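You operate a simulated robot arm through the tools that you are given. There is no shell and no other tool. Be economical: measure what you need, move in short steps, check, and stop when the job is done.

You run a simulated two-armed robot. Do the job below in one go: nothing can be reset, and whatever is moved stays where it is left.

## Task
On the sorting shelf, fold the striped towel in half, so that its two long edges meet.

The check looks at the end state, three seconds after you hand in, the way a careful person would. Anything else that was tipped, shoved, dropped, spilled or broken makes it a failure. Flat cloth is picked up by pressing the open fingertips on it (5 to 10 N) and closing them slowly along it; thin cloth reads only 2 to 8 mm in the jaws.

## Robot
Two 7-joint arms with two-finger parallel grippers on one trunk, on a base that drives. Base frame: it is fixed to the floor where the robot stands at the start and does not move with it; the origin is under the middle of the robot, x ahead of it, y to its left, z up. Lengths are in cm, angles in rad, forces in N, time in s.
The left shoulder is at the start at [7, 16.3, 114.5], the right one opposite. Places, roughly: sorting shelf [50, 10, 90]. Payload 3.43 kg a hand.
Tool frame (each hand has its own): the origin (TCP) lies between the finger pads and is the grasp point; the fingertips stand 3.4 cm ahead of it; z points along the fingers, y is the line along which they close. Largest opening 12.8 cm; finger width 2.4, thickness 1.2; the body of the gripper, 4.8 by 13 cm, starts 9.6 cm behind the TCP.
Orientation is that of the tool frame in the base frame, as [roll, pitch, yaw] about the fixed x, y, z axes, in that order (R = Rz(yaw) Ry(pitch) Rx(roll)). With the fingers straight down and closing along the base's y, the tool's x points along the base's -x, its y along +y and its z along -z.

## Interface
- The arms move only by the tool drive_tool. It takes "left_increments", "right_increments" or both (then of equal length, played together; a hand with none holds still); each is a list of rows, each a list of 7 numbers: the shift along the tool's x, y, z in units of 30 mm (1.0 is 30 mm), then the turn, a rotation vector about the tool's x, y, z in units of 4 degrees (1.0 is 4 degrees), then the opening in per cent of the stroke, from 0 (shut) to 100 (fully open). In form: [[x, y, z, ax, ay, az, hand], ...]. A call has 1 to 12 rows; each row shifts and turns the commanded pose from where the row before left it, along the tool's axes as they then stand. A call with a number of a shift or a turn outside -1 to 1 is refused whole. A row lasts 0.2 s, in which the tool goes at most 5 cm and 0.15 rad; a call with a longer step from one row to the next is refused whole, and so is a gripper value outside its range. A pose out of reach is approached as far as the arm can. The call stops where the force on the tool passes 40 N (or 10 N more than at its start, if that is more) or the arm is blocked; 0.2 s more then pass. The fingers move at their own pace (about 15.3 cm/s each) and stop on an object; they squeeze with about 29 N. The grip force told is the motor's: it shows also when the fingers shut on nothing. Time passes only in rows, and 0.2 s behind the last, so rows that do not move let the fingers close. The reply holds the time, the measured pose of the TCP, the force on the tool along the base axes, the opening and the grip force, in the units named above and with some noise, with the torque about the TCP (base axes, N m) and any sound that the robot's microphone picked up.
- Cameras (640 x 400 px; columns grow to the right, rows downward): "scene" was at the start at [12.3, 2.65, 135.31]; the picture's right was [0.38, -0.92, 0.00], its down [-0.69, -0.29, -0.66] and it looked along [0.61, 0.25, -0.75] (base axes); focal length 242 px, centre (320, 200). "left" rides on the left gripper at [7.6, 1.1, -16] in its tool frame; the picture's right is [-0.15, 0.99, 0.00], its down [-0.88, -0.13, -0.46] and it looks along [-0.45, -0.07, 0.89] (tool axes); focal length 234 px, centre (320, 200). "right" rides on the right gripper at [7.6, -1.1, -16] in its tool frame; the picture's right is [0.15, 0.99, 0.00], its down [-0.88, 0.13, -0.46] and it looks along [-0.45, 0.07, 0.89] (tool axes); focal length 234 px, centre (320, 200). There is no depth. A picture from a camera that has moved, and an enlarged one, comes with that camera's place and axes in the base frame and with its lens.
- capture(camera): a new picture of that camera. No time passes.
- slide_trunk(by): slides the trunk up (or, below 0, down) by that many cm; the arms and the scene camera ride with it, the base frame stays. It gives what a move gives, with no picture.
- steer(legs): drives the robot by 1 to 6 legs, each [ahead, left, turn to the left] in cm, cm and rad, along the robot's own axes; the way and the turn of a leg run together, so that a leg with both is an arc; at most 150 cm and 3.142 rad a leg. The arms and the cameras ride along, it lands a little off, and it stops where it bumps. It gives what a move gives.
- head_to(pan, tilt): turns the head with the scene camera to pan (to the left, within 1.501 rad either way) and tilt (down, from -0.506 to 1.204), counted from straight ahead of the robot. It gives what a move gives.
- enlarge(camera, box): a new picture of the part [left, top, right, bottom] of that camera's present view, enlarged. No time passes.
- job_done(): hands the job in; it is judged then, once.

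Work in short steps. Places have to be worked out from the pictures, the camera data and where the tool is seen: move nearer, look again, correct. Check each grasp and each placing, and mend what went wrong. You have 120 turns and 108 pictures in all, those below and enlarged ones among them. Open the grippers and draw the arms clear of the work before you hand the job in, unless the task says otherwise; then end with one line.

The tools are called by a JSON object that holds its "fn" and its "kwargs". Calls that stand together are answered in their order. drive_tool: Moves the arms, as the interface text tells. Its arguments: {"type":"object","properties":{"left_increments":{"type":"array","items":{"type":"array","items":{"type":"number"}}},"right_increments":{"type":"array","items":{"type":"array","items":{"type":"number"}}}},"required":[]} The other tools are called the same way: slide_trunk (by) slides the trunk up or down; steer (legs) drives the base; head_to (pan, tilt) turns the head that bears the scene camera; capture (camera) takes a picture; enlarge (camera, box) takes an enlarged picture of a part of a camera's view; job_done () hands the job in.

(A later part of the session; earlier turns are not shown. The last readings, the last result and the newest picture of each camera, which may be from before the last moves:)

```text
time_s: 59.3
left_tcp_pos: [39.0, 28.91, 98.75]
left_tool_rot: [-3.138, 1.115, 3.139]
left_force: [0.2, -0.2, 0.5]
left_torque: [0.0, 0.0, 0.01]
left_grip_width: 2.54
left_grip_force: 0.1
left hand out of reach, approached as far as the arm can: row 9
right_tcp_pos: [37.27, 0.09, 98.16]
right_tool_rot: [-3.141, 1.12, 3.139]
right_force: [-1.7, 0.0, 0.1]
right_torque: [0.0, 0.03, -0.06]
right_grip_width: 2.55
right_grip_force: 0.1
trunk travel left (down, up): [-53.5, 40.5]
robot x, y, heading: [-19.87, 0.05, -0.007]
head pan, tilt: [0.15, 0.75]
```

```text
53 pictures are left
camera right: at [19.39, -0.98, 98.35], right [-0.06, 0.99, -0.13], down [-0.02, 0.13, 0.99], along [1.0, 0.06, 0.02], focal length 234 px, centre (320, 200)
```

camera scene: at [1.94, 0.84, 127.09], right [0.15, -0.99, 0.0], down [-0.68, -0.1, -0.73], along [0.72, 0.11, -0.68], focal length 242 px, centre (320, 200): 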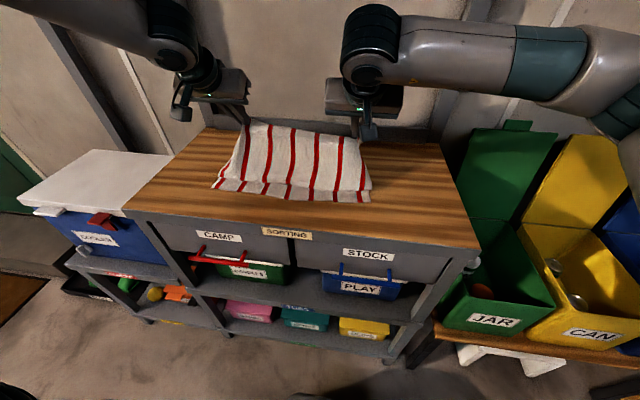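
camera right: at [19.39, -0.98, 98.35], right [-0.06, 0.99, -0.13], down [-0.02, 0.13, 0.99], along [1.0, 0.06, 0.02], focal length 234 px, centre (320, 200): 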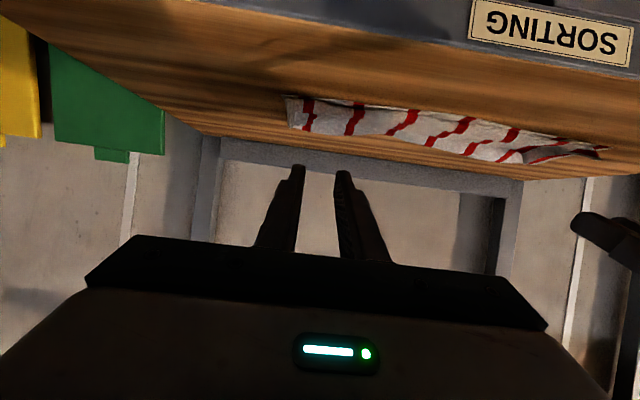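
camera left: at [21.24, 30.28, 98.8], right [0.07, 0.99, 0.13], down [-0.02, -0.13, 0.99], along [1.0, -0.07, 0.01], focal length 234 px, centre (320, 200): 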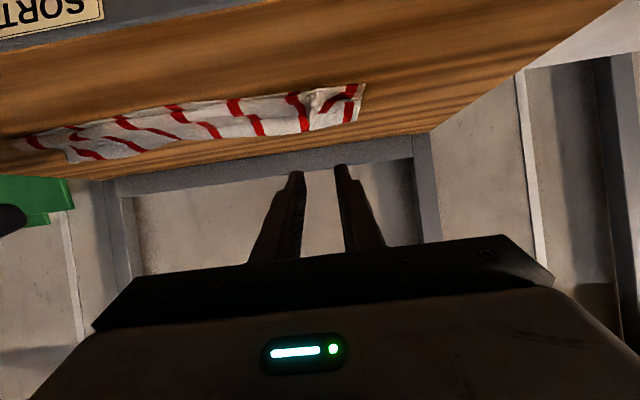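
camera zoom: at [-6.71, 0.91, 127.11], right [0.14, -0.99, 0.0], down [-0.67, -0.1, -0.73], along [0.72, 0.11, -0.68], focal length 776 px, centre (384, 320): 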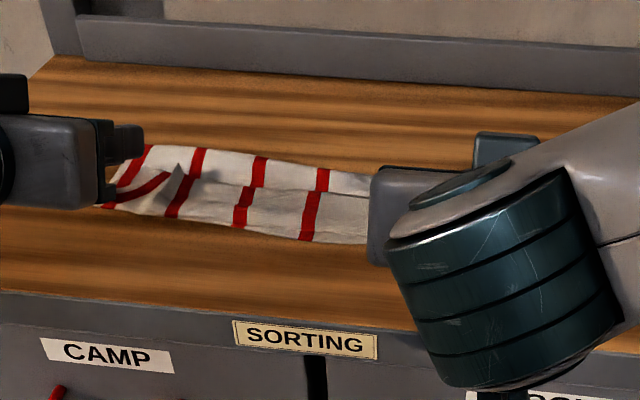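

Released. I'll raise and untilt the hands and spread them outward to get a clear view.

{"fn": "drive_tool", "kwargs": {"left_increments": [[-0.7, 0, -0.4, 0, 1, 0, 20], [-0.7, 0, -0.4, 0, 1, 0, 20], [-0.7, 0, -0.4, 0, 1, 0, 20], [-0.7, 0, -0.4, 0, 1, 0, 20], [0, 0.6, 0, 0, 1, 0, 20], [0, 0.6, 0, 0, 1, 0, 20], [0, 0.6, 0, 0, 1, 0, 20], [0, 0.6, 0, 0, 1, 0, 20], [0, 0.6, 0, 0, 1, 0, 20], [0, 0.6, 0, 0, 1, 0, 20], [0, 0.6, 0, 0, 1, 0, 20], [0, 0.6, 0, 0, 1, 0, 20]], "right_increments": [[-0.7, 0, -0.4, 0, 1, 0, 20], [-0.7, 0, -0.4, 0, 1, 0, 20], [-0.7, 0, -0.4, 0, 1, 0, 20], [-0.7, 0, -0.4, 0, 1, 0, 20], [0, -0.6, 0, 0, 1, 0, 20], [0, -0.6, 0, 0, 1, 0, 20], [0, -0.6, 0, 0, 1, 0, 20], [0, -0.6, 0, 0, 1, 0, 20], [0, -0.6, 0, 0, 1, 0, 20], [0, -0.6, 0, 0, 1, 0, 20], [0, -0.6, 0, 0, 1, 0, 20], [0, -0.6, 0, 0, 1, 0, 20]]}}

{"fn": "drive_tool", "kwargs": {"left_increments": [[0, 0, 0, 0, 1, 0, 20], [0, 0, 0, 0, 1, 0, 20], [0, 0, 0, 0, 1, 0, 20], [0, 0, 0, 0, 1, 0, 20]], "right_increments": [[0, 0, 0, 0, 1, 0, 20], [0, 0, 0, 0, 1, 0, 20], [0, 0, 0, 0, 1, 0, 20], [0, 0, 0, 0, 1, 0, 20]]}}

{"fn": "steer", "kwargs": {"legs": [[8, 0, 0]]}}

{"fn": "enlarge", "kwargs": {"camera": "scene", "box": [180, 100, 420, 250]}}

{"fn": "capture", "kwargs": {"camera": "left"}}

{"fn": "capture", "kwargs": {"camera": "right"}}

```text
time_s: 61.9
left_tcp_pos: [39.67, 43.43, 108.26]
left_tool_rot: [-3.141, 0.275, 3.136]
left_force: [-0.9, 1.0, 0.2]
left_torque: [0.0, 0.01, -0.03]
left_grip_width: 2.53
left_grip_force: 0.1
right_tcp_pos: [37.78, -14.19, 107.74]
right_tool_rot: [-3.14, 0.278, 3.136]
right_force: [0.3, 0.6, -0.1]
right_torque: [0.03, -0.01, 0.02]
right_grip_width: 2.58
right_grip_force: 0.0
trunk travel left (down, up): [-53.5, 40.5]
robot x, y, heading: [-19.96, -0.13, -0.002]
head pan, tilt: [0.15, 0.75]
```

```text
time_s: 62.9
left_tcp_pos: [39.52, 43.26, 108.37]
left_tool_rot: [-3.141, -0.003, 3.138]
left_force: [1.1, -1.0, -0.3]
left_torque: [-0.01, 0.0, -0.02]
left_grip_width: 2.56
left_grip_force: 0.1
right_tcp_pos: [37.72, -14.22, 107.69]
right_tool_rot: [-3.141, -0.001, 3.138]
right_force: [0.2, -1.6, -0.1]
right_torque: [-0.01, 0.0, -0.03]
right_grip_width: 2.53
right_grip_force: 0.0
trunk travel left (down, up): [-53.5, 40.5]
robot x, y, heading: [-19.9, -0.03, -0.008]
head pan, tilt: [0.15, 0.75]
```

```text
time_s: 64.0
left_tcp_pos: [47.58, 43.24, 108.49]
left_tool_rot: [3.14, -0.001, 3.136]
left_force: [0.3, 0.3, -0.5]
left_torque: [0.0, 0.03, 0.01]
left_grip_width: 2.56
left_grip_force: 0.1
right_tcp_pos: [45.84, -14.3, 107.76]
right_tool_rot: [-3.14, -0.003, 3.135]
right_force: [0.0, 0.4, 0.8]
right_torque: [-0.05, 0.03, -0.01]
right_grip_width: 2.55
right_grip_force: 0.1
trunk travel left (down, up): [-53.5, 40.5]
robot x, y, heading: [-11.54, 0.38, -0.012]
head pan, tilt: [0.15, 0.75]
```

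```text
2.67 times, centred on (300, 175) of scene
camera zoom: at [1.52, 0.85, 127.09], right [0.14, -0.99, 0.0], down [-0.68, -0.1, -0.73], along [0.72, 0.11, -0.68], focal length 647 px, centre (373, 267)
```

zoom: 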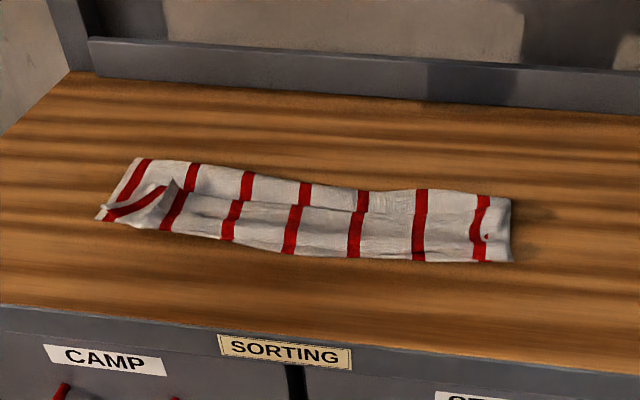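

```text
51 pictures are left
camera left: at [40.02, 44.54, 124.27], right [0.15, 0.99, 0.0], down [0.88, -0.13, 0.45], along [0.45, -0.07, -0.89], focal length 234 px, centre (320, 200)
```

left: 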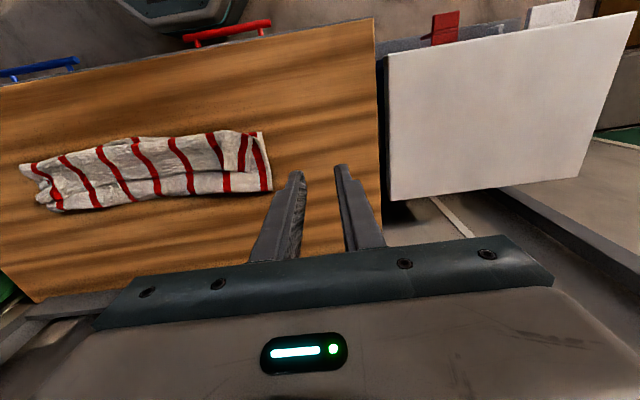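

```text
50 pictures are left
camera right: at [38.15, -15.42, 123.68], right [-0.14, 0.99, 0.0], down [0.88, 0.13, 0.45], along [0.45, 0.06, -0.89], focal length 234 px, centre (320, 200)
```

right: 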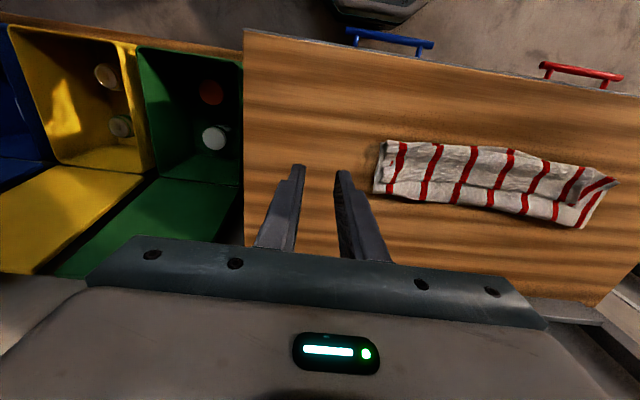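

The towel is roughly folded, but the flap's free edge still seems turned back. I'll enlarge to see the details.

{"fn": "enlarge", "kwargs": {"camera": "left", "box": [10, 110, 290, 220]}}

{"fn": "enlarge", "kwargs": {"camera": "right", "box": [360, 120, 640, 240]}}

{"fn": "enlarge", "kwargs": {"camera": "scene", "box": [200, 145, 400, 210]}}

```text
2.29 times, centred on (150, 165) of left
camera zoom: at [40.02, 44.54, 124.27], right [0.15, 0.99, 0.0], down [0.88, -0.13, 0.45], along [0.45, -0.07, -0.89], focal length 535 px, centre (709, 280)
```

zoom: 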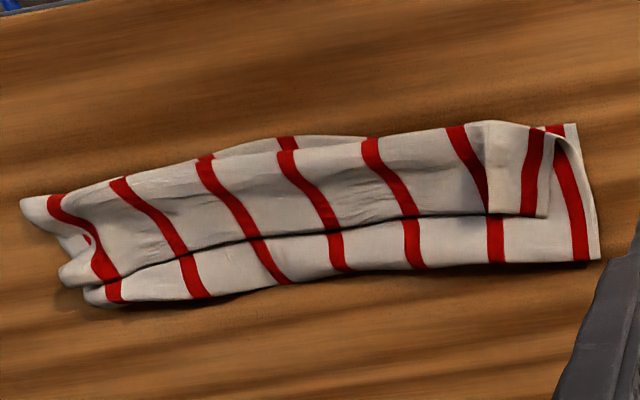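

```text
2.29 times, centred on (500, 180) of right
camera zoom: at [38.15, -15.42, 123.68], right [-0.14, 0.99, 0.0], down [0.88, 0.13, 0.45], along [0.45, 0.06, -0.89], focal length 535 px, centre (-91, 246)
```

zoom: 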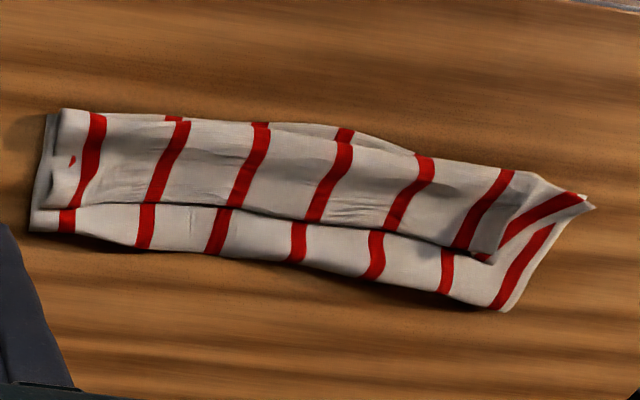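

```text
3.20 times, centred on (300, 178) of scene
camera zoom: at [1.52, 0.85, 127.09], right [0.14, -0.99, 0.0], down [-0.68, -0.1, -0.73], along [0.72, 0.11, -0.68], focal length 776 px, centre (384, 272)
```

zoom: 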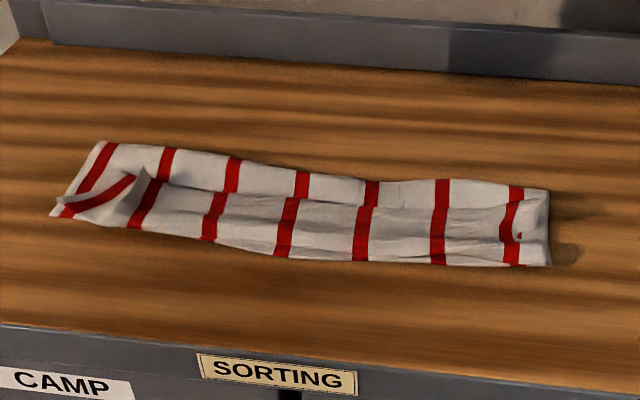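

The free edge lies doubled back on top at x ≈ 50.5, with the front fold at 43.5 and the crease at 53–55. I'll regrasp that free edge, lay the towel back out, and refold with the cloth kept just taut so the edge leads. First I'll hover above the free edge.

{"fn": "drive_tool", "kwargs": {"left_increments": [[-0.137, -0.675, 0.55, 0, 0, 0, 35], [-0.137, -0.675, 0.55, 0, 0, 0, 35], [-0.137, -0.675, 0.55, 0, 0, 0, 35], [-0.137, -0.675, 0.55, 0, 0, 0, 35], [-0.137, -0.675, 0.55, 0, 0, 0, 35], [-0.137, -0.675, 0.55, 0, 0, 0, 35], [-0.137, -0.675, 0.55, 0, 0, 0, 35], [-0.137, -0.675, 0.55, 0, 0, 0, 35]], "right_increments": [[-0.212, 0.617, 0.52, 0, 0, 0, 35], [-0.212, 0.617, 0.52, 0, 0, 0, 35], [-0.212, 0.617, 0.52, 0, 0, 0, 35], [-0.212, 0.617, 0.52, 0, 0, 0, 35], [-0.212, 0.617, 0.52, 0, 0, 0, 35], [-0.212, 0.617, 0.52, 0, 0, 0, 35], [-0.212, 0.617, 0.52, 0, 0, 0, 35], [-0.212, 0.617, 0.52, 0, 0, 0, 35]]}}

{"fn": "capture", "kwargs": {"camera": "left"}}

{"fn": "capture", "kwargs": {"camera": "right"}}

```text
time_s: 65.8
left_tcp_pos: [50.87, 27.22, 95.21]
left_tool_rot: [-3.14, -0.004, 3.137]
left_force: [0.7, 0.2, -0.6]
left_torque: [0.02, 0.02, 0.0]
left_grip_width: 4.47
left_grip_force: 0.0
right_tcp_pos: [51.08, 0.38, 95.34]
right_tool_rot: [3.141, -0.002, 3.136]
right_force: [0.5, 1.1, -0.6]
right_torque: [-0.01, 0.06, 0.0]
right_grip_width: 4.48
right_grip_force: 0.0
trunk travel left (down, up): [-53.5, 40.5]
robot x, y, heading: [-11.79, 0.03, -0.007]
head pan, tilt: [0.15, 0.75]
```

```text
46 pictures are left
camera left: at [43.35, 28.41, 111.03], right [0.15, 0.99, 0.0], down [0.88, -0.13, 0.45], along [0.45, -0.07, -0.89], focal length 234 px, centre (320, 200)
```

left: 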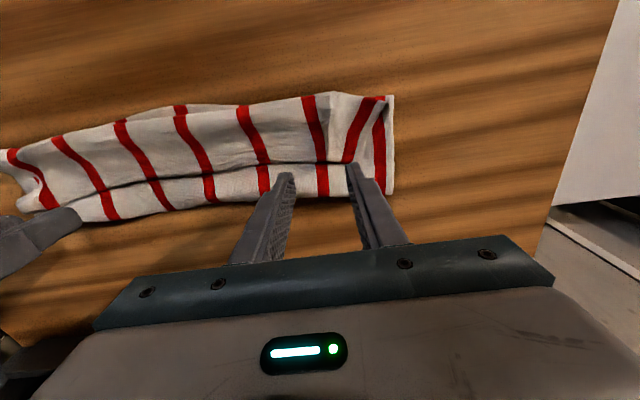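

```text
45 pictures are left
camera right: at [43.43, -0.67, 111.17], right [-0.14, 0.99, 0.0], down [0.88, 0.13, 0.45], along [0.45, 0.06, -0.89], focal length 234 px, centre (320, 200)
```

right: 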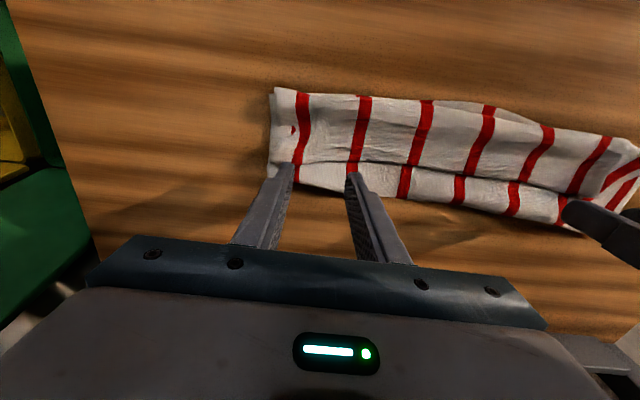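

I'll shift 1 cm toward the robot (left also 1 cm inward) and descend carefully onto the hem.

{"fn": "drive_tool", "kwargs": {"left_increments": [[0.32, -0.33, 0.3, 0, 0, 0, 35], [0, 0, 0.3, 0, 0, 0, 35], [0, 0, 0.1, 0, 0, 0, 35]], "right_increments": [[0.35, 0, 0.3, 0, 0, 0, 35], [0, 0, 0.3, 0, 0, 0, 35], [0, 0, 0.1, 0, 0, 0, 35]]}}

{"fn": "drive_tool", "kwargs": {"left_increments": [[0, 0, 0.1, 0, 0, 0, 35], [0, 0, 0.08, 0, 0, 0, 35]], "right_increments": [[0, 0, 0.1, 0, 0, 0, 35], [0, 0, 0.08, 0, 0, 0, 35]]}}

```text
time_s: 66.5
left_tcp_pos: [49.68, 26.16, 93.18]
left_tool_rot: [-3.142, -0.002, 3.137]
left_force: [0.4, -0.4, -0.1]
left_torque: [-0.03, 0.0, 0.0]
left_grip_width: 4.5
left_grip_force: 0.0
right_tcp_pos: [49.79, 0.5, 93.39]
right_tool_rot: [3.14, 0.001, 3.136]
right_force: [-0.2, -0.8, 0.3]
right_torque: [0.0, -0.01, -0.03]
right_grip_width: 4.49
right_grip_force: 0.1
trunk travel left (down, up): [-53.5, 40.5]
robot x, y, heading: [-12.19, 0.18, -0.01]
head pan, tilt: [0.15, 0.75]
```

```text
time_s: 67.2
left_tcp_pos: [49.79, 26.14, 92.53]
left_tool_rot: [3.141, -0.001, 3.137]
left_force: [0.2, -0.4, 0.1]
left_torque: [0.0, -0.03, 0.03]
left_grip_width: 4.48
left_grip_force: 0.1
right_tcp_pos: [49.9, 0.48, 92.65]
right_tool_rot: [-3.141, -0.001, 3.136]
right_force: [0.0, 1.0, 0.1]
right_torque: [-0.04, 0.03, 0.02]
right_grip_width: 4.46
right_grip_force: 0.1
trunk travel left (down, up): [-53.5, 40.5]
robot x, y, heading: [-11.69, 0.11, -0.005]
head pan, tilt: [0.15, 0.75]
```

{"fn": "drive_tool", "kwargs": {"left_increments": [[0, 0, 0.08, 0, 0, 0, 35], [0, 0, 0.06, 0, 0, 0, 35]], "right_increments": [[0, 0, 0.08, 0, 0, 0, 35], [0, 0, 0.06, 0, 0, 0, 35]]}}

{"fn": "capture", "kwargs": {"camera": "left"}}

```text
time_s: 67.8
left_tcp_pos: [49.58, 26.11, 92.09]
left_tool_rot: [-3.14, -0.002, 3.136]
left_force: [-0.3, -0.5, 0.9]
left_torque: [0.01, 0.02, -0.01]
left_grip_width: 4.49
left_grip_force: 0.1
right_tcp_pos: [49.79, 0.29, 92.32]
right_tool_rot: [3.141, 0.0, 3.136]
right_force: [-0.1, 0.1, -0.3]
right_torque: [-0.02, -0.03, -0.01]
right_grip_width: 4.48
right_grip_force: 0.1
trunk travel left (down, up): [-53.5, 40.5]
robot x, y, heading: [-11.72, -0.17, -0.005]
head pan, tilt: [0.15, 0.75]
```

```text
44 pictures are left
camera left: at [42.1, 27.43, 108.02], right [0.15, 0.99, 0.0], down [0.88, -0.13, 0.45], along [0.45, -0.07, -0.89], focal length 234 px, centre (320, 200)
```

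left: 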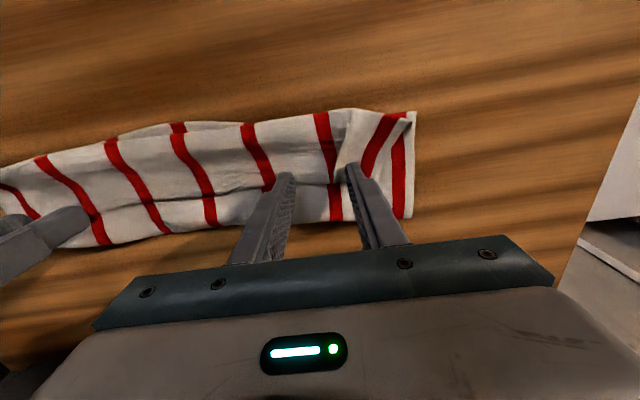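

Almost touching; I'll continue down in fine steps.

{"fn": "drive_tool", "kwargs": {"left_increments": [[0, 0, 0.06, 0, 0, 0, 35], [0, 0, 0.05, 0, 0, 0, 35]], "right_increments": [[0, 0, 0.08, 0, 0, 0, 35], [0, 0, 0.06, 0, 0, 0, 35]]}}

```text
time_s: 68.3
left_tcp_pos: [49.61, 26.08, 91.93]
left_tool_rot: [3.141, -0.001, 3.136]
left_force: [0.3, 0.0, 1.0]
left_torque: [0.01, -0.01, 0.0]
left_grip_width: 4.45
left_grip_force: 0.2
right_tcp_pos: [49.83, 0.58, 92.0]
right_tool_rot: [3.141, 0.0, 3.136]
right_force: [0.9, 0.1, 0.3]
right_torque: [0.0, 0.01, 0.0]
right_grip_width: 4.5
right_grip_force: 0.1
trunk travel left (down, up): [-53.5, 40.5]
robot x, y, heading: [-11.94, -0.22, -0.005]
head pan, tilt: [0.15, 0.75]
```

{"fn": "drive_tool", "kwargs": {"left_increments": [[0, 0, 0.06, 0, 0, 0, 35], [0, 0, 0.05, 0, 0, 0, 35]], "right_increments": [[0, 0, 0.07, 0, 0, 0, 35], [0, 0, 0.06, 0, 0, 0, 35]]}}

```text
time_s: 69.0
left_tcp_pos: [49.55, 26.04, 91.61]
left_tool_rot: [3.141, 0.003, 3.137]
left_force: [-1.1, 0.4, 8.8]
left_torque: [0.13, 0.09, 0.01]
left_grip_width: 4.45
left_grip_force: 0.2
right_tcp_pos: [49.81, 0.59, 91.74]
right_tool_rot: [3.14, 0.005, 3.136]
right_force: [1.8, 0.8, 13.0]
right_torque: [-0.32, -0.1, 0.05]
right_grip_width: 4.45
right_grip_force: 0.1
trunk travel left (down, up): [-53.5, 40.5]
robot x, y, heading: [-12.13, 0.04, -0.003]
head pan, tilt: [0.15, 0.75]
```

Left 9 N, right 13 N. I'll ease the right a hair and close both slowly.

{"fn": "drive_tool", "kwargs": {"left_increments": [[0, 0, 0, 0, 0, 0, 32], [0, 0, 0, 0, 0, 0, 29], [0, 0, 0, 0, 0, 0, 26], [0, 0, 0, 0, 0, 0, 23], [0, 0, 0, 0, 0, 0, 20], [0, 0, 0, 0, 0, 0, 17], [0, 0, 0, 0, 0, 0, 14], [0, 0, 0, 0, 0, 0, 11], [0, 0, 0, 0, 0, 0, 8], [0, 0, 0, 0, 0, 0, 5], [0, 0, 0, 0, 0, 0, 2], [0, 0, 0, 0, 0, 0, 0]], "right_increments": [[0, 0, -0.02, 0, 0, 0, 32], [0, 0, 0, 0, 0, 0, 29], [0, 0, 0, 0, 0, 0, 26], [0, 0, 0, 0, 0, 0, 23], [0, 0, 0, 0, 0, 0, 20], [0, 0, 0, 0, 0, 0, 17], [0, 0, 0, 0, 0, 0, 14], [0, 0, 0, 0, 0, 0, 11], [0, 0, 0, 0, 0, 0, 8], [0, 0, 0, 0, 0, 0, 5], [0, 0, 0, 0, 0, 0, 2], [0, 0, 0, 0, 0, 0, 0]]}}

{"fn": "drive_tool", "kwargs": {"left_increments": [[0, 0, -0.3, 0, 0, 0, 0], [0, 0, -0.5, 0, 0, 0, 0], [0, 0, -0.5, 0, 0, 0, 0]], "right_increments": [[0, 0, -0.3, 0, 0, 0, 0], [0, 0, -0.5, 0, 0, 0, 0], [0, 0, -0.5, 0, 0, 0, 0]]}}

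{"fn": "capture", "kwargs": {"camera": "left"}}

{"fn": "capture", "kwargs": {"camera": "right"}}

{"fn": "enlarge", "kwargs": {"camera": "scene", "box": [200, 100, 400, 225]}}

```text
time_s: 71.5
left_tcp_pos: [49.48, 26.08, 91.68]
left_tool_rot: [-3.141, 0.0, 3.136]
left_force: [0.3, 2.5, 11.6]
left_torque: [0.08, 0.08, -0.01]
left_grip_width: 0.19
left_grip_force: 29.1
right_tcp_pos: [49.64, 0.45, 91.68]
right_tool_rot: [-3.141, 0.002, 3.137]
right_force: [-0.1, -1.7, 19.5]
right_torque: [-0.12, 0.03, -0.05]
right_grip_width: 0.25
right_grip_force: 29.0
trunk travel left (down, up): [-53.5, 40.5]
robot x, y, heading: [-11.54, -0.4, -0.003]
head pan, tilt: [0.15, 0.75]
```

```text
time_s: 72.3
left_tcp_pos: [49.81, 26.19, 95.41]
left_tool_rot: [3.14, -0.002, 3.137]
left_force: [0.1, 0.1, 0.1]
left_torque: [-0.03, 0.01, -0.03]
left_grip_width: 0.21
left_grip_force: 29.2
right_tcp_pos: [49.83, 0.51, 95.42]
right_tool_rot: [3.14, 0.002, 3.136]
right_force: [0.8, 0.9, 1.0]
right_torque: [0.04, -0.01, 0.02]
right_grip_width: 0.28
right_grip_force: 28.4
trunk travel left (down, up): [-53.5, 40.5]
robot x, y, heading: [-11.53, -0.31, -0.002]
head pan, tilt: [0.15, 0.75]
```

```text
43 pictures are left
camera left: at [42.18, 27.47, 111.26], right [0.15, 0.99, 0.0], down [0.88, -0.13, 0.45], along [0.45, -0.07, -0.89], focal length 234 px, centre (320, 200)
```

left: 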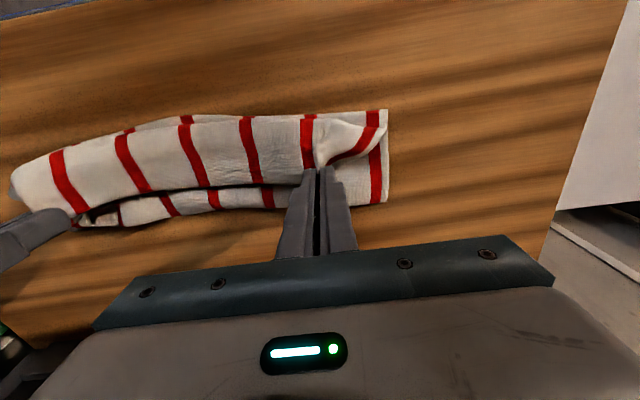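

```text
42 pictures are left
camera right: at [42.21, -0.54, 111.37], right [-0.14, 0.99, 0.0], down [0.88, 0.13, 0.46], along [0.45, 0.06, -0.89], focal length 234 px, centre (320, 200)
```

right: 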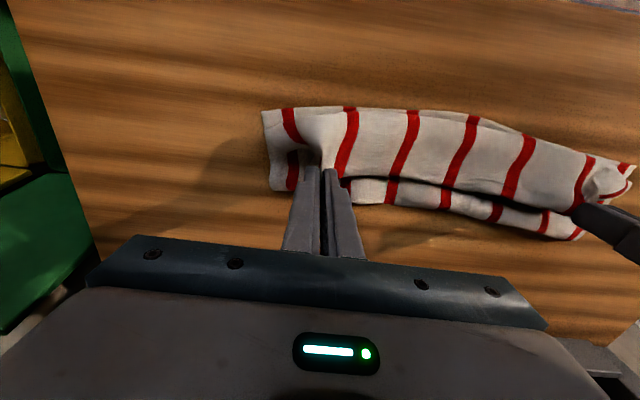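

```text
3.20 times, centred on (300, 162) of scene
camera zoom: at [1.42, 0.86, 127.09], right [0.14, -0.99, 0.0], down [-0.68, -0.1, -0.73], along [0.72, 0.11, -0.68], focal length 776 px, centre (384, 320)
```

zoom: 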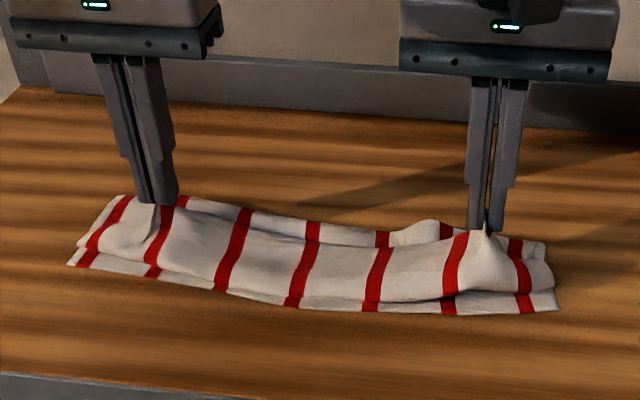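

Only the top layer was picked up at both places. I'll lift up and ahead to lay the bottom half out again, using arm and base.

{"fn": "drive_tool", "kwargs": {"left_increments": [[0, 0.06, -0.5, 0, 0, 0, 0], [-0.2, 0.06, -0.5, 0, 0, 0, 0], [-0.4, 0.06, -0.5, 0, 0, 0, 0], [-0.6, 0.06, -0.5, 0, 0, 0, 0], [-0.7, 0.06, -0.5, 0, 0, 0, 0], [-0.6, 0.06, -0.4, 0, 0, 0, 0]], "right_increments": [[0, -0.06, -0.5, 0, 0, 0, 0], [-0.2, -0.06, -0.5, 0, 0, 0, 0], [-0.4, -0.06, -0.5, 0, 0, 0, 0], [-0.6, -0.06, -0.5, 0, 0, 0, 0], [-0.7, -0.06, -0.5, 0, 0, 0, 0], [-0.6, -0.06, -0.4, 0, 0, 0, 0]]}}

{"fn": "steer", "kwargs": {"legs": [[5, 0, 0]]}}

{"fn": "enlarge", "kwargs": {"camera": "scene", "box": [160, 80, 480, 280]}}

```text
time_s: 73.8
left_tcp_pos: [57.29, 27.17, 103.9]
left_tool_rot: [-3.14, -0.001, 3.138]
left_force: [0.6, -4.5, 1.0]
left_torque: [-0.15, 0.05, -0.03]
left_grip_width: 0.19
left_grip_force: 29.2
right_tcp_pos: [57.41, -0.43, 104.12]
right_tool_rot: [3.141, -0.001, 3.137]
right_force: [-0.1, 4.5, 0.0]
right_torque: [0.09, 0.04, -0.03]
right_grip_width: 0.26
right_grip_force: 28.7
trunk travel left (down, up): [-53.5, 40.5]
robot x, y, heading: [-12.08, -0.18, -0.005]
head pan, tilt: [0.15, 0.75]
```

```text
time_s: 74.7
left_tcp_pos: [62.13, 27.06, 103.91]
left_tool_rot: [3.141, 0.0, 3.136]
left_force: [0.8, -4.2, 0.1]
left_torque: [-0.16, 0.04, -0.07]
left_grip_width: 0.19
left_grip_force: 28.8
right_tcp_pos: [62.28, -0.63, 104.05]
right_tool_rot: [3.141, -0.001, 3.138]
right_force: [-0.5, 2.6, 0.3]
right_torque: [0.16, 0.02, -0.03]
right_grip_width: 0.24
right_grip_force: 28.6
trunk travel left (down, up): [-53.5, 40.5]
robot x, y, heading: [-6.67, -0.13, -0.002]
head pan, tilt: [0.15, 0.75]
```

```text
2.00 times, centred on (320, 180) of scene
camera zoom: at [6.38, 0.8, 127.11], right [0.14, -0.99, 0.0], down [-0.68, -0.1, -0.73], along [0.72, 0.11, -0.68], focal length 485 px, centre (320, 240)
```

zoom: 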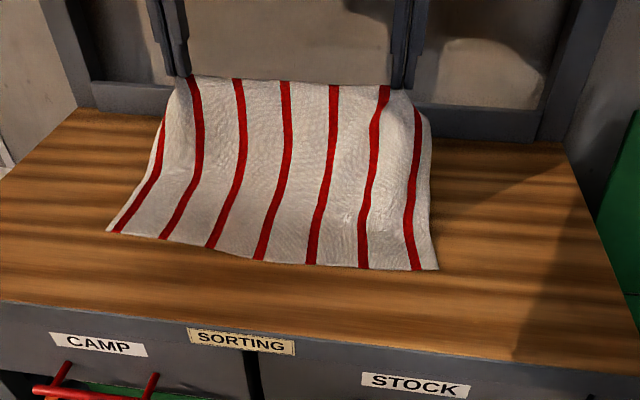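

The towel is well spread again, with the near edge at x ≈ 43–44.5. This time I'll follow an arc of about 12 cm radius around the fold line (x ≈ 57), tilting the hands in step so the cloth trails taut. First I lower 1.5 cm, drive back 11 cm, then do the first part of the arc.

{"fn": "drive_tool", "kwargs": {"left_increments": [[-0.08, 0, 0.25, 0, 0, 0, 0], [-0.08, 0, 0.25, 0, 0, 0, 0]], "right_increments": [[0.08, 0, 0.25, 0, 0, 0, 0], [0.08, 0, 0.25, 0, 0, 0, 0]]}}

{"fn": "steer", "kwargs": {"legs": [[-11, 0, 0]]}}

{"fn": "drive_tool", "kwargs": {"left_increments": [[0.147, 0, 0.1, 0, -1, 0, 0], [0.153, 0, 0.09, 0, -1, 0, 0], [0.159, 0, 0.079, 0, -1, 0, 0], [0.164, 0, 0.067, 0, -1, 0, 0], [0.169, 0, 0.055, 0, -1, 0, 0], [0.172, 0, 0.044, 0, -1, 0, 0], [0.175, 0, 0.032, 0, -1, 0, 0], [0.177, 0, 0.019, 0, -1, 0, 0], [0.178, 0, 0.007, 0, -1, 0, 0], [0.177, 0, -0.005, 0, -1, 0, 0]], "right_increments": [[0.147, 0, 0.1, 0, -1, 0, 0], [0.153, 0, 0.09, 0, -1, 0, 0], [0.159, 0, 0.079, 0, -1, 0, 0], [0.164, 0, 0.067, 0, -1, 0, 0], [0.169, 0, 0.055, 0, -1, 0, 0], [0.172, 0, 0.044, 0, -1, 0, 0], [0.175, 0, 0.032, 0, -1, 0, 0], [0.177, 0, 0.019, 0, -1, 0, 0], [0.178, 0, 0.007, 0, -1, 0, 0], [0.177, 0, -0.005, 0, -1, 0, 0]]}}

{"fn": "capture", "kwargs": {"camera": "left"}}

{"fn": "enlarge", "kwargs": {"camera": "scene", "box": [200, 80, 400, 205]}}

```text
time_s: 75.3
left_tcp_pos: [62.7, 27.13, 102.16]
left_tool_rot: [-3.14, -0.004, 3.137]
left_force: [-0.5, -3.5, -1.3]
left_torque: [-0.12, 0.06, -0.03]
left_grip_width: 0.2
left_grip_force: 29.3
right_tcp_pos: [61.93, -0.55, 102.55]
right_tool_rot: [-3.14, -0.003, 3.137]
right_force: [0.8, 3.9, -0.5]
right_torque: [0.15, 0.0, -0.05]
right_grip_width: 0.25
right_grip_force: 28.9
trunk travel left (down, up): [-53.5, 40.5]
robot x, y, heading: [-6.86, 0.12, -0.008]
head pan, tilt: [0.15, 0.75]
```

```text
time_s: 76.5
left_tcp_pos: [51.73, 27.14, 102.36]
left_tool_rot: [3.14, -0.002, 3.136]
left_force: [-1.1, -4.5, 0.0]
left_torque: [-0.15, 0.04, 0.02]
left_grip_width: 0.26
left_grip_force: 29.0
right_tcp_pos: [50.69, -0.53, 102.81]
right_tool_rot: [-3.141, 0.0, 3.133]
right_force: [0.2, 4.9, -0.3]
right_torque: [0.13, -0.05, -0.01]
right_grip_width: 0.25
right_grip_force: 28.8
trunk travel left (down, up): [-53.5, 40.5]
robot x, y, heading: [-17.83, 0.2, -0.007]
head pan, tilt: [0.15, 0.75]
```

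```text
time_s: 78.7
left_tcp_pos: [47.21, 27.1, 99.44]
left_tool_rot: [-3.14, 0.698, 3.137]
left_force: [-0.3, -3.7, 0.2]
left_torque: [-0.09, -0.02, -0.08]
left_grip_width: 0.2
left_grip_force: 28.3
right_tcp_pos: [46.34, -0.57, 99.81]
right_tool_rot: [3.139, 0.698, 3.132]
right_force: [0.7, 3.9, -0.4]
right_torque: [0.11, -0.02, 0.01]
right_grip_width: 0.27
right_grip_force: 29.2
trunk travel left (down, up): [-53.5, 40.5]
robot x, y, heading: [-17.56, -0.02, -0.008]
head pan, tilt: [0.15, 0.75]
```

```text
39 pictures are left
camera left: at [31.07, 28.45, 106.61], right [0.12, 0.99, 0.09], down [0.38, -0.13, 0.92], along [0.92, -0.07, -0.39], focal length 234 px, centre (320, 200)
```

left: 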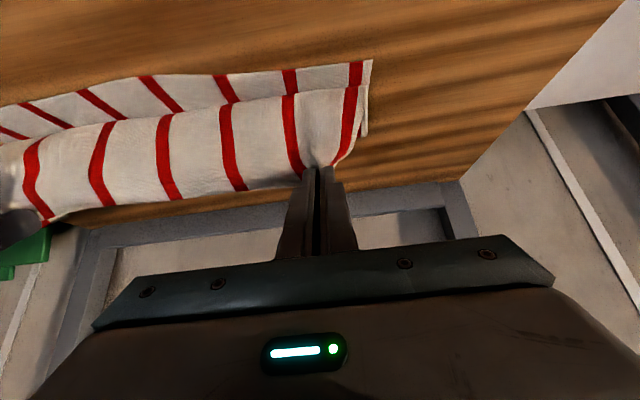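

```text
3.20 times, centred on (300, 142) of scene
camera zoom: at [-4.69, 0.87, 127.11], right [0.14, -0.99, 0.0], down [-0.67, -0.1, -0.73], along [0.72, 0.1, -0.68], focal length 776 px, centre (384, 384)
```

zoom: 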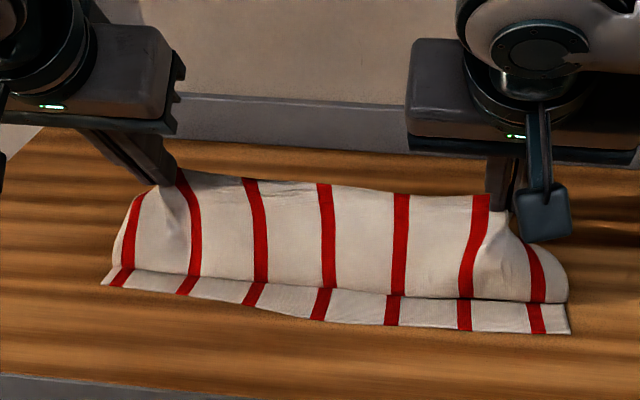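

The cloth still bellies in front, because an arc that high drags the crease toward me. For limp cloth the better path is a 45° line: height falls as fast as the hand comes back, then a small flip at the end. I'll go back out (tilting to 64°, rising, driving ahead) to reset.

{"fn": "drive_tool", "kwargs": {"left_increments": [[-0.06, 0, -0.146, 0, -1, 0, 0], [-0.07, 0, -0.141, 0, -1, 0, 0], [-0.08, 0, -0.136, 0, -1, 0, 0], [-0.09, 0, -0.13, 0, -1, 0, 0], [-0.1, 0, -0.124, 0, -1, 0, 0], [-0.106, 0, -0.117, 0, -1, 0, 0]], "right_increments": [[-0.06, 0, -0.146, 0, -1, 0, 0], [-0.07, 0, -0.141, 0, -1, 0, 0], [-0.08, 0, -0.136, 0, -1, 0, 0], [-0.09, 0, -0.13, 0, -1, 0, 0], [-0.1, 0, -0.124, 0, -1, 0, 0], [-0.106, 0, -0.117, 0, -1, 0, 0]]}}

{"fn": "steer", "kwargs": {"legs": [[13, 0, 0]]}}

{"fn": "enlarge", "kwargs": {"camera": "scene", "box": [160, 80, 480, 280]}}

```text
time_s: 80.1
left_tcp_pos: [46.38, 27.22, 102.07]
left_tool_rot: [-3.14, 1.118, 3.137]
left_force: [-0.4, -3.3, 0.0]
left_torque: [-0.02, 0.01, -0.11]
left_grip_width: 0.19
left_grip_force: 28.7
right_tcp_pos: [45.43, -0.53, 102.41]
right_tool_rot: [3.141, 1.115, 3.135]
right_force: [0.5, 4.2, 0.1]
right_torque: [0.04, 0.01, 0.1]
right_grip_width: 0.26
right_grip_force: 29.2
trunk travel left (down, up): [-53.5, 40.5]
robot x, y, heading: [-18.1, -0.23, -0.008]
head pan, tilt: [0.15, 0.75]
```

```text
time_s: 81.3
left_tcp_pos: [59.37, 27.11, 102.03]
left_tool_rot: [-3.141, 1.115, 3.137]
left_force: [-0.2, -3.6, -0.1]
left_torque: [-0.04, 0.0, -0.12]
left_grip_width: 0.19
left_grip_force: 29.8
right_tcp_pos: [58.54, -0.64, 102.38]
right_tool_rot: [3.141, 1.116, 3.136]
right_force: [0.2, 4.1, 0.8]
right_torque: [0.09, 0.04, 0.09]
right_grip_width: 0.27
right_grip_force: 29.0
trunk travel left (down, up): [-53.5, 40.5]
robot x, y, heading: [-5.37, 0.37, -0.011]
head pan, tilt: [0.15, 0.75]
```

```text
2.00 times, centred on (320, 180) of scene
camera zoom: at [8.38, 0.79, 127.1], right [0.14, -0.99, 0.0], down [-0.68, -0.1, -0.73], along [0.72, 0.1, -0.68], focal length 485 px, centre (320, 240)
```

zoom: 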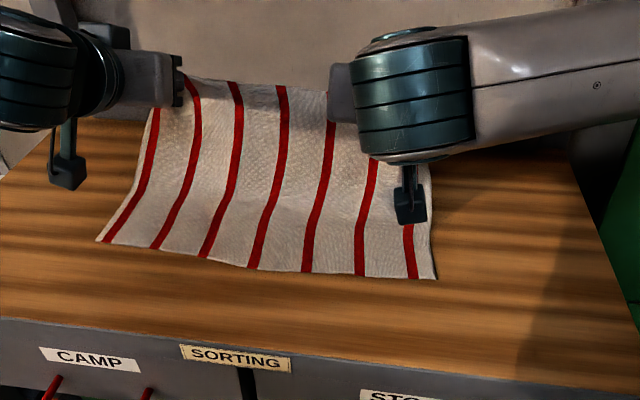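

The bottom half is laid out again, with the near edge at x ≈ 43–45. Now the 45° path: alternate about 2 cm down and 2 cm back.

{"fn": "drive_tool", "kwargs": {"left_increments": [[0.315, 0, 0.153, 0, 0, 0, 0], [0.315, 0, 0.153, 0, 0, 0, 0]], "right_increments": [[0.315, 0, 0.153, 0, 0, 0, 0], [0.315, 0, 0.153, 0, 0, 0, 0]]}}

{"fn": "steer", "kwargs": {"legs": [[-2.3, 0, 0]]}}

{"fn": "drive_tool", "kwargs": {"left_increments": [[0.315, 0, 0.153, 0, 0, 0, 0], [0.315, 0, 0.153, 0, 0, 0, 0]], "right_increments": [[0.315, 0, 0.153, 0, 0, 0, 0], [0.315, 0, 0.153, 0, 0, 0, 0]]}}

{"fn": "steer", "kwargs": {"legs": [[-2.3, 0, 0]]}}

{"fn": "drive_tool", "kwargs": {"left_increments": [[0.315, 0, 0.153, 0, 0, 0, 0], [0.315, 0, 0.153, 0, 0, 0, 0]], "right_increments": [[0.315, 0, 0.153, 0, 0, 0, 0], [0.315, 0, 0.153, 0, 0, 0, 0]]}}

{"fn": "steer", "kwargs": {"legs": [[-2.3, 0, 0]]}}

{"fn": "enlarge", "kwargs": {"camera": "scene", "box": [160, 80, 480, 280]}}

{"fn": "capture", "kwargs": {"camera": "left"}}

```text
time_s: 82.0
left_tcp_pos: [59.36, 27.11, 99.91]
left_tool_rot: [-3.139, 1.115, 3.136]
left_force: [0.3, -4.1, 0.2]
left_torque: [-0.06, 0.03, -0.14]
left_grip_width: 0.2
left_grip_force: 28.7
right_tcp_pos: [58.59, -0.59, 100.19]
right_tool_rot: [3.141, 1.115, 3.135]
right_force: [0.8, 3.2, -0.5]
right_torque: [0.07, -0.01, 0.13]
right_grip_width: 0.26
right_grip_force: 28.7
trunk travel left (down, up): [-53.5, 40.5]
robot x, y, heading: [-5.1, 0.12, -0.002]
head pan, tilt: [0.15, 0.75]
```

```text
time_s: 82.8
left_tcp_pos: [57.1, 27.07, 99.89]
left_tool_rot: [-3.14, 1.116, 3.136]
left_force: [-0.5, -3.4, -0.2]
left_torque: [-0.02, -0.01, -0.14]
left_grip_width: 0.21
left_grip_force: 29.2
right_tcp_pos: [56.29, -0.73, 100.18]
right_tool_rot: [3.141, 1.115, 3.135]
right_force: [1.0, 5.0, -0.2]
right_torque: [0.09, 0.0, 0.1]
right_grip_width: 0.24
right_grip_force: 29.3
trunk travel left (down, up): [-53.5, 40.5]
robot x, y, heading: [-6.93, -0.38, -0.002]
head pan, tilt: [0.15, 0.75]
```

```text
time_s: 83.3
left_tcp_pos: [57.1, 27.0, 97.88]
left_tool_rot: [-3.141, 1.114, 3.135]
left_force: [-0.7, -4.0, 0.8]
left_torque: [-0.03, 0.05, -0.13]
left_grip_width: 0.19
left_grip_force: 29.3
right_tcp_pos: [56.19, -0.65, 98.17]
right_tool_rot: [3.138, 1.118, 3.134]
right_force: [-0.1, 3.1, 0.3]
right_torque: [0.08, 0.02, 0.13]
right_grip_width: 0.27
right_grip_force: 28.7
trunk travel left (down, up): [-53.5, 40.5]
robot x, y, heading: [-7.23, -0.29, -0.008]
head pan, tilt: [0.15, 0.75]
```

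```text
time_s: 84.2
left_tcp_pos: [54.87, 27.26, 97.89]
left_tool_rot: [3.14, 1.117, 3.138]
left_force: [-0.2, -3.5, 0.9]
left_torque: [-0.05, -0.02, -0.15]
left_grip_width: 0.19
left_grip_force: 29.2
right_tcp_pos: [54.07, -0.62, 98.02]
right_tool_rot: [3.141, 1.115, 3.136]
right_force: [-0.4, 3.6, 0.4]
right_torque: [0.1, -0.02, 0.12]
right_grip_width: 0.25
right_grip_force: 28.7
trunk travel left (down, up): [-53.5, 40.5]
robot x, y, heading: [-9.49, -0.47, -0.006]
head pan, tilt: [0.15, 0.75]
```

```text
time_s: 84.8
left_tcp_pos: [54.79, 27.08, 95.69]
left_tool_rot: [-3.141, 1.114, 3.135]
left_force: [-1.6, -3.1, 0.3]
left_torque: [-0.05, 0.01, -0.11]
left_grip_width: 0.2
left_grip_force: 29.2
right_tcp_pos: [54.11, -0.6, 95.96]
right_tool_rot: [3.141, 1.118, 3.135]
right_force: [-0.4, 2.6, 0.4]
right_torque: [0.07, -0.05, 0.1]
right_grip_width: 0.25
right_grip_force: 28.9
trunk travel left (down, up): [-53.5, 40.5]
robot x, y, heading: [-9.28, 0.03, -0.008]
head pan, tilt: [0.15, 0.75]
```

```text
time_s: 85.5
left_tcp_pos: [52.54, 27.04, 95.76]
left_tool_rot: [-3.14, 1.115, 3.136]
left_force: [-0.6, -4.0, -0.1]
left_torque: [-0.05, 0.02, -0.12]
left_grip_width: 0.19
left_grip_force: 28.8
right_tcp_pos: [51.9, -0.72, 95.91]
right_tool_rot: [-3.141, 1.115, 3.134]
right_force: [1.0, 3.5, 1.5]
right_torque: [0.07, 0.03, 0.1]
right_grip_width: 0.26
right_grip_force: 28.8
trunk travel left (down, up): [-53.5, 40.5]
robot x, y, heading: [-11.54, -0.06, -0.011]
head pan, tilt: [0.15, 0.75]
```

```text
2.00 times, centred on (320, 180) of scene
camera zoom: at [1.61, 0.86, 127.09], right [0.14, -0.99, 0.0], down [-0.68, -0.1, -0.73], along [0.72, 0.1, -0.68], focal length 485 px, centre (320, 240)
```

zoom: 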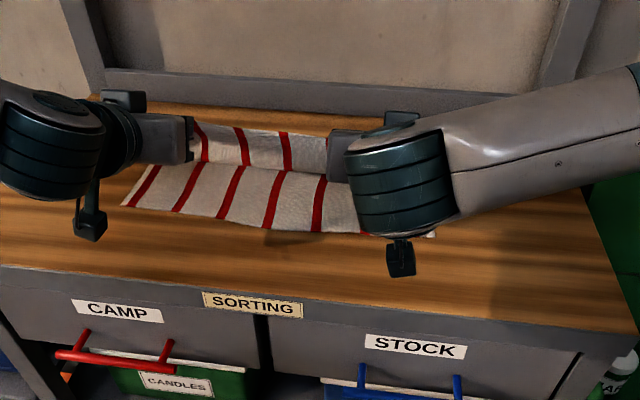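

```text
35 pictures are left
camera left: at [34.95, 28.47, 95.84], right [0.07, 0.99, 0.13], down [-0.02, -0.13, 0.99], along [1.0, -0.07, 0.01], focal length 234 px, centre (320, 200)
```

left: 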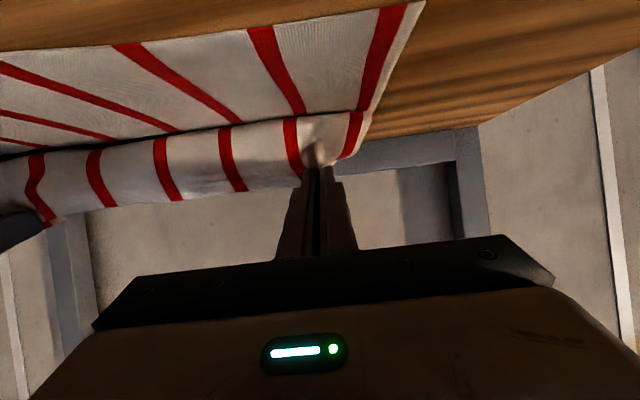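

Much better: the belly is at x ≈ 54, right under the hands, and the bottom lies flat. I'll continue along the line.

{"fn": "drive_tool", "kwargs": {"left_increments": [[0.255, 0, 0.124, 0, 0, 0, 0], [0.255, 0, 0.124, 0, 0, 0, 0]], "right_increments": [[0.28, 0, 0.136, 0, 0, 0, 0], [0.28, 0, 0.136, 0, 0, 0, 0]]}}

{"fn": "steer", "kwargs": {"legs": [[-2.3, 0, 0]]}}

{"fn": "drive_tool", "kwargs": {"left_increments": [[0.255, 0, 0.124, 0, 0, 0, 0], [0.255, 0, 0.124, 0, 0, 0, 0]], "right_increments": [[0.255, 0, 0.124, 0, 0, 0, 0], [0.255, 0, 0.124, 0, 0, 0, 0]]}}

{"fn": "steer", "kwargs": {"legs": [[-2.3, 0, 0]]}}

{"fn": "enlarge", "kwargs": {"camera": "scene", "box": [200, 100, 400, 225]}}

{"fn": "capture", "kwargs": {"camera": "left"}}

```text
time_s: 86.2
left_tcp_pos: [52.57, 26.94, 94.13]
left_tool_rot: [-3.14, 1.114, 3.137]
left_force: [0.4, -3.0, -0.1]
left_torque: [-0.01, 0.03, -0.06]
left_grip_width: 0.21
left_grip_force: 28.8
right_tcp_pos: [51.7, -0.54, 94.09]
right_tool_rot: [3.141, 1.117, 3.133]
right_force: [-0.4, 2.8, 0.0]
right_torque: [0.05, -0.01, 0.06]
right_grip_width: 0.25
right_grip_force: 28.9
trunk travel left (down, up): [-53.5, 40.5]
robot x, y, heading: [-11.66, 0.11, -0.006]
head pan, tilt: [0.15, 0.75]
```

```text
time_s: 87.0
left_tcp_pos: [50.26, 27.13, 93.86]
left_tool_rot: [-3.141, 1.116, 3.136]
left_force: [-0.5, -3.8, 0.2]
left_torque: [-0.01, 0.04, -0.09]
left_grip_width: 0.22
left_grip_force: 29.2
right_tcp_pos: [49.35, -0.6, 94.15]
right_tool_rot: [3.141, 1.114, 3.134]
right_force: [-0.1, 1.8, -0.2]
right_torque: [0.08, -0.01, 0.08]
right_grip_width: 0.27
right_grip_force: 29.0
trunk travel left (down, up): [-53.5, 40.5]
robot x, y, heading: [-14.6, 0.01, -0.003]
head pan, tilt: [0.15, 0.75]
```

```text
time_s: 87.5
left_tcp_pos: [50.25, 27.16, 92.32]
left_tool_rot: [-3.141, 1.114, 3.135]
left_force: [-0.1, -2.2, 1.0]
left_torque: [-0.01, 0.01, -0.1]
left_grip_width: 0.19
left_grip_force: 28.8
right_tcp_pos: [49.48, -0.53, 92.36]
right_tool_rot: [3.14, 1.117, 3.136]
right_force: [0.1, 3.6, 1.7]
right_torque: [0.04, 0.0, 0.05]
right_grip_width: 0.27
right_grip_force: 29.2
trunk travel left (down, up): [-53.5, 40.5]
robot x, y, heading: [-13.53, -0.04, -0.006]
head pan, tilt: [0.15, 0.75]
```

```text
time_s: 88.3
left_tcp_pos: [48.03, 27.16, 92.28]
left_tool_rot: [-3.14, 1.116, 3.135]
left_force: [-0.5, -2.9, 0.2]
left_torque: [0.0, 0.02, -0.11]
left_grip_width: 0.22
left_grip_force: 29.3
right_tcp_pos: [47.28, -0.55, 92.41]
right_tool_rot: [3.14, 1.117, 3.135]
right_force: [-0.6, 3.7, 0.4]
right_torque: [0.09, -0.02, 0.08]
right_grip_width: 0.25
right_grip_force: 29.5
trunk travel left (down, up): [-53.5, 40.5]
robot x, y, heading: [-16.24, 0.23, -0.011]
head pan, tilt: [0.15, 0.75]
```

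```text
3.20 times, centred on (300, 162) of scene
camera zoom: at [-3.0, 0.9, 127.11], right [0.14, -0.99, 0.0], down [-0.67, -0.1, -0.73], along [0.72, 0.1, -0.68], focal length 776 px, centre (384, 320)
```

zoom: 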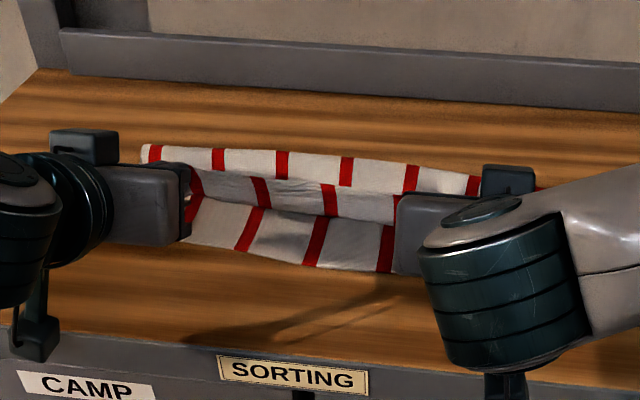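

```text
33 pictures are left
camera left: at [30.3, 28.5, 92.38], right [0.07, 0.99, 0.13], down [-0.02, -0.13, 0.99], along [1.0, -0.07, 0.01], focal length 234 px, centre (320, 200)
```

left: 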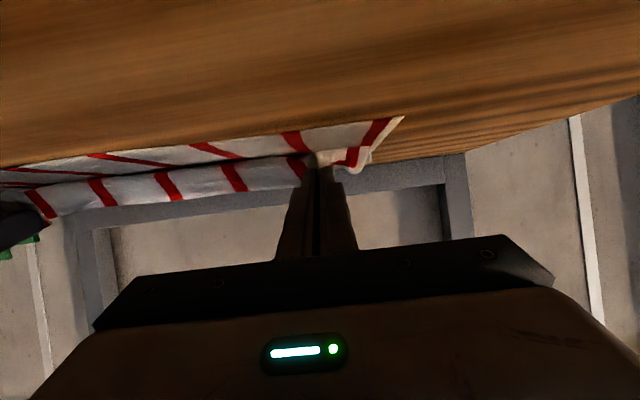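

Excellent: the crease is at x ≈ 57, the flap is laid to x ≈ 50, the near edge is at 43–44, and about 6 cm of hem is left to flip over. I'll raise 1.7 cm, go back about 4 cm and come down.

{"fn": "drive_tool", "kwargs": {"left_increments": [[-0.255, 0, -0.124, 0, 0, 0, 0], [-0.255, 0, -0.124, 0, 0, 0, 0]], "right_increments": [[-0.255, 0, -0.124, 0, 0, 0, 0], [-0.255, 0, -0.124, 0, 0, 0, 0]]}}

{"fn": "steer", "kwargs": {"legs": [[-4, 0, 0]]}}

{"fn": "enlarge", "kwargs": {"camera": "scene", "box": [200, 100, 400, 225]}}

{"fn": "capture", "kwargs": {"camera": "left"}}

```text
time_s: 89.0
left_tcp_pos: [47.89, 27.2, 94.01]
left_tool_rot: [-3.141, 1.115, 3.131]
left_force: [-0.9, -4.6, -0.8]
left_torque: [-0.03, 0.05, -0.13]
left_grip_width: 0.18
left_grip_force: 28.6
right_tcp_pos: [47.28, -0.51, 94.17]
right_tool_rot: [3.139, 1.117, 3.135]
right_force: [0.5, 4.2, 0.3]
right_torque: [0.07, 0.01, 0.09]
right_grip_width: 0.27
right_grip_force: 29.0
trunk travel left (down, up): [-53.5, 40.5]
robot x, y, heading: [-16.12, 0.21, -0.006]
head pan, tilt: [0.15, 0.75]
```

```text
time_s: 89.8
left_tcp_pos: [44.1, 27.06, 94.0]
left_tool_rot: [3.141, 1.115, 3.134]
left_force: [-0.3, -4.3, -0.2]
left_torque: [-0.08, 0.03, -0.15]
left_grip_width: 0.2
left_grip_force: 29.4
right_tcp_pos: [43.33, -0.63, 94.1]
right_tool_rot: [3.14, 1.119, 3.133]
right_force: [0.0, 4.9, -0.4]
right_torque: [0.13, 0.0, 0.13]
right_grip_width: 0.28
right_grip_force: 29.8
trunk travel left (down, up): [-53.5, 40.5]
robot x, y, heading: [-20.1, 0.04, -0.005]
head pan, tilt: [0.15, 0.75]
```

```text
3.20 times, centred on (300, 162) of scene
camera zoom: at [-7.0, 0.91, 127.11], right [0.14, -0.99, 0.0], down [-0.67, -0.1, -0.73], along [0.72, 0.1, -0.68], focal length 776 px, centre (384, 320)
```

zoom: 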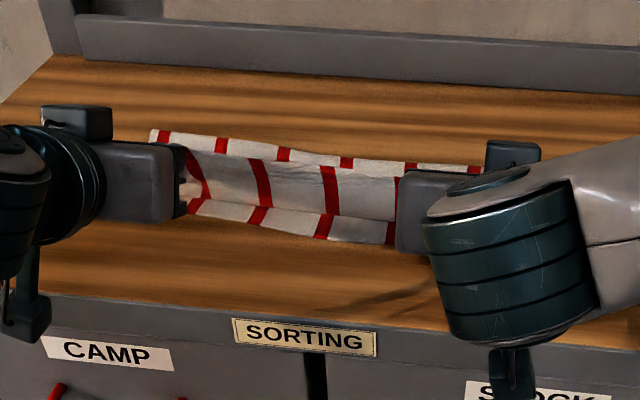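

```text
31 pictures are left
camera left: at [26.39, 28.53, 94.15], right [0.07, 0.99, 0.13], down [-0.02, -0.13, 0.99], along [1.0, -0.07, 0.01], focal length 234 px, centre (320, 200)
```

left: 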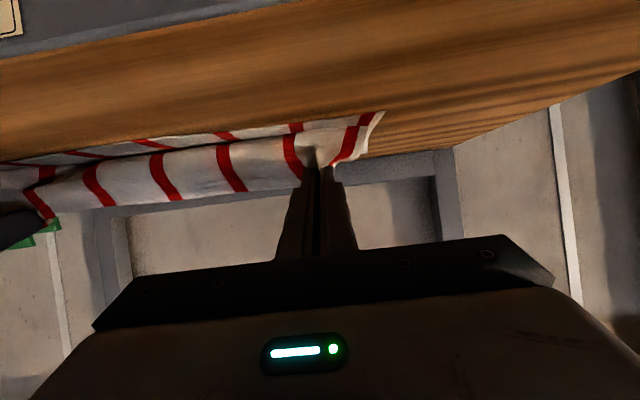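

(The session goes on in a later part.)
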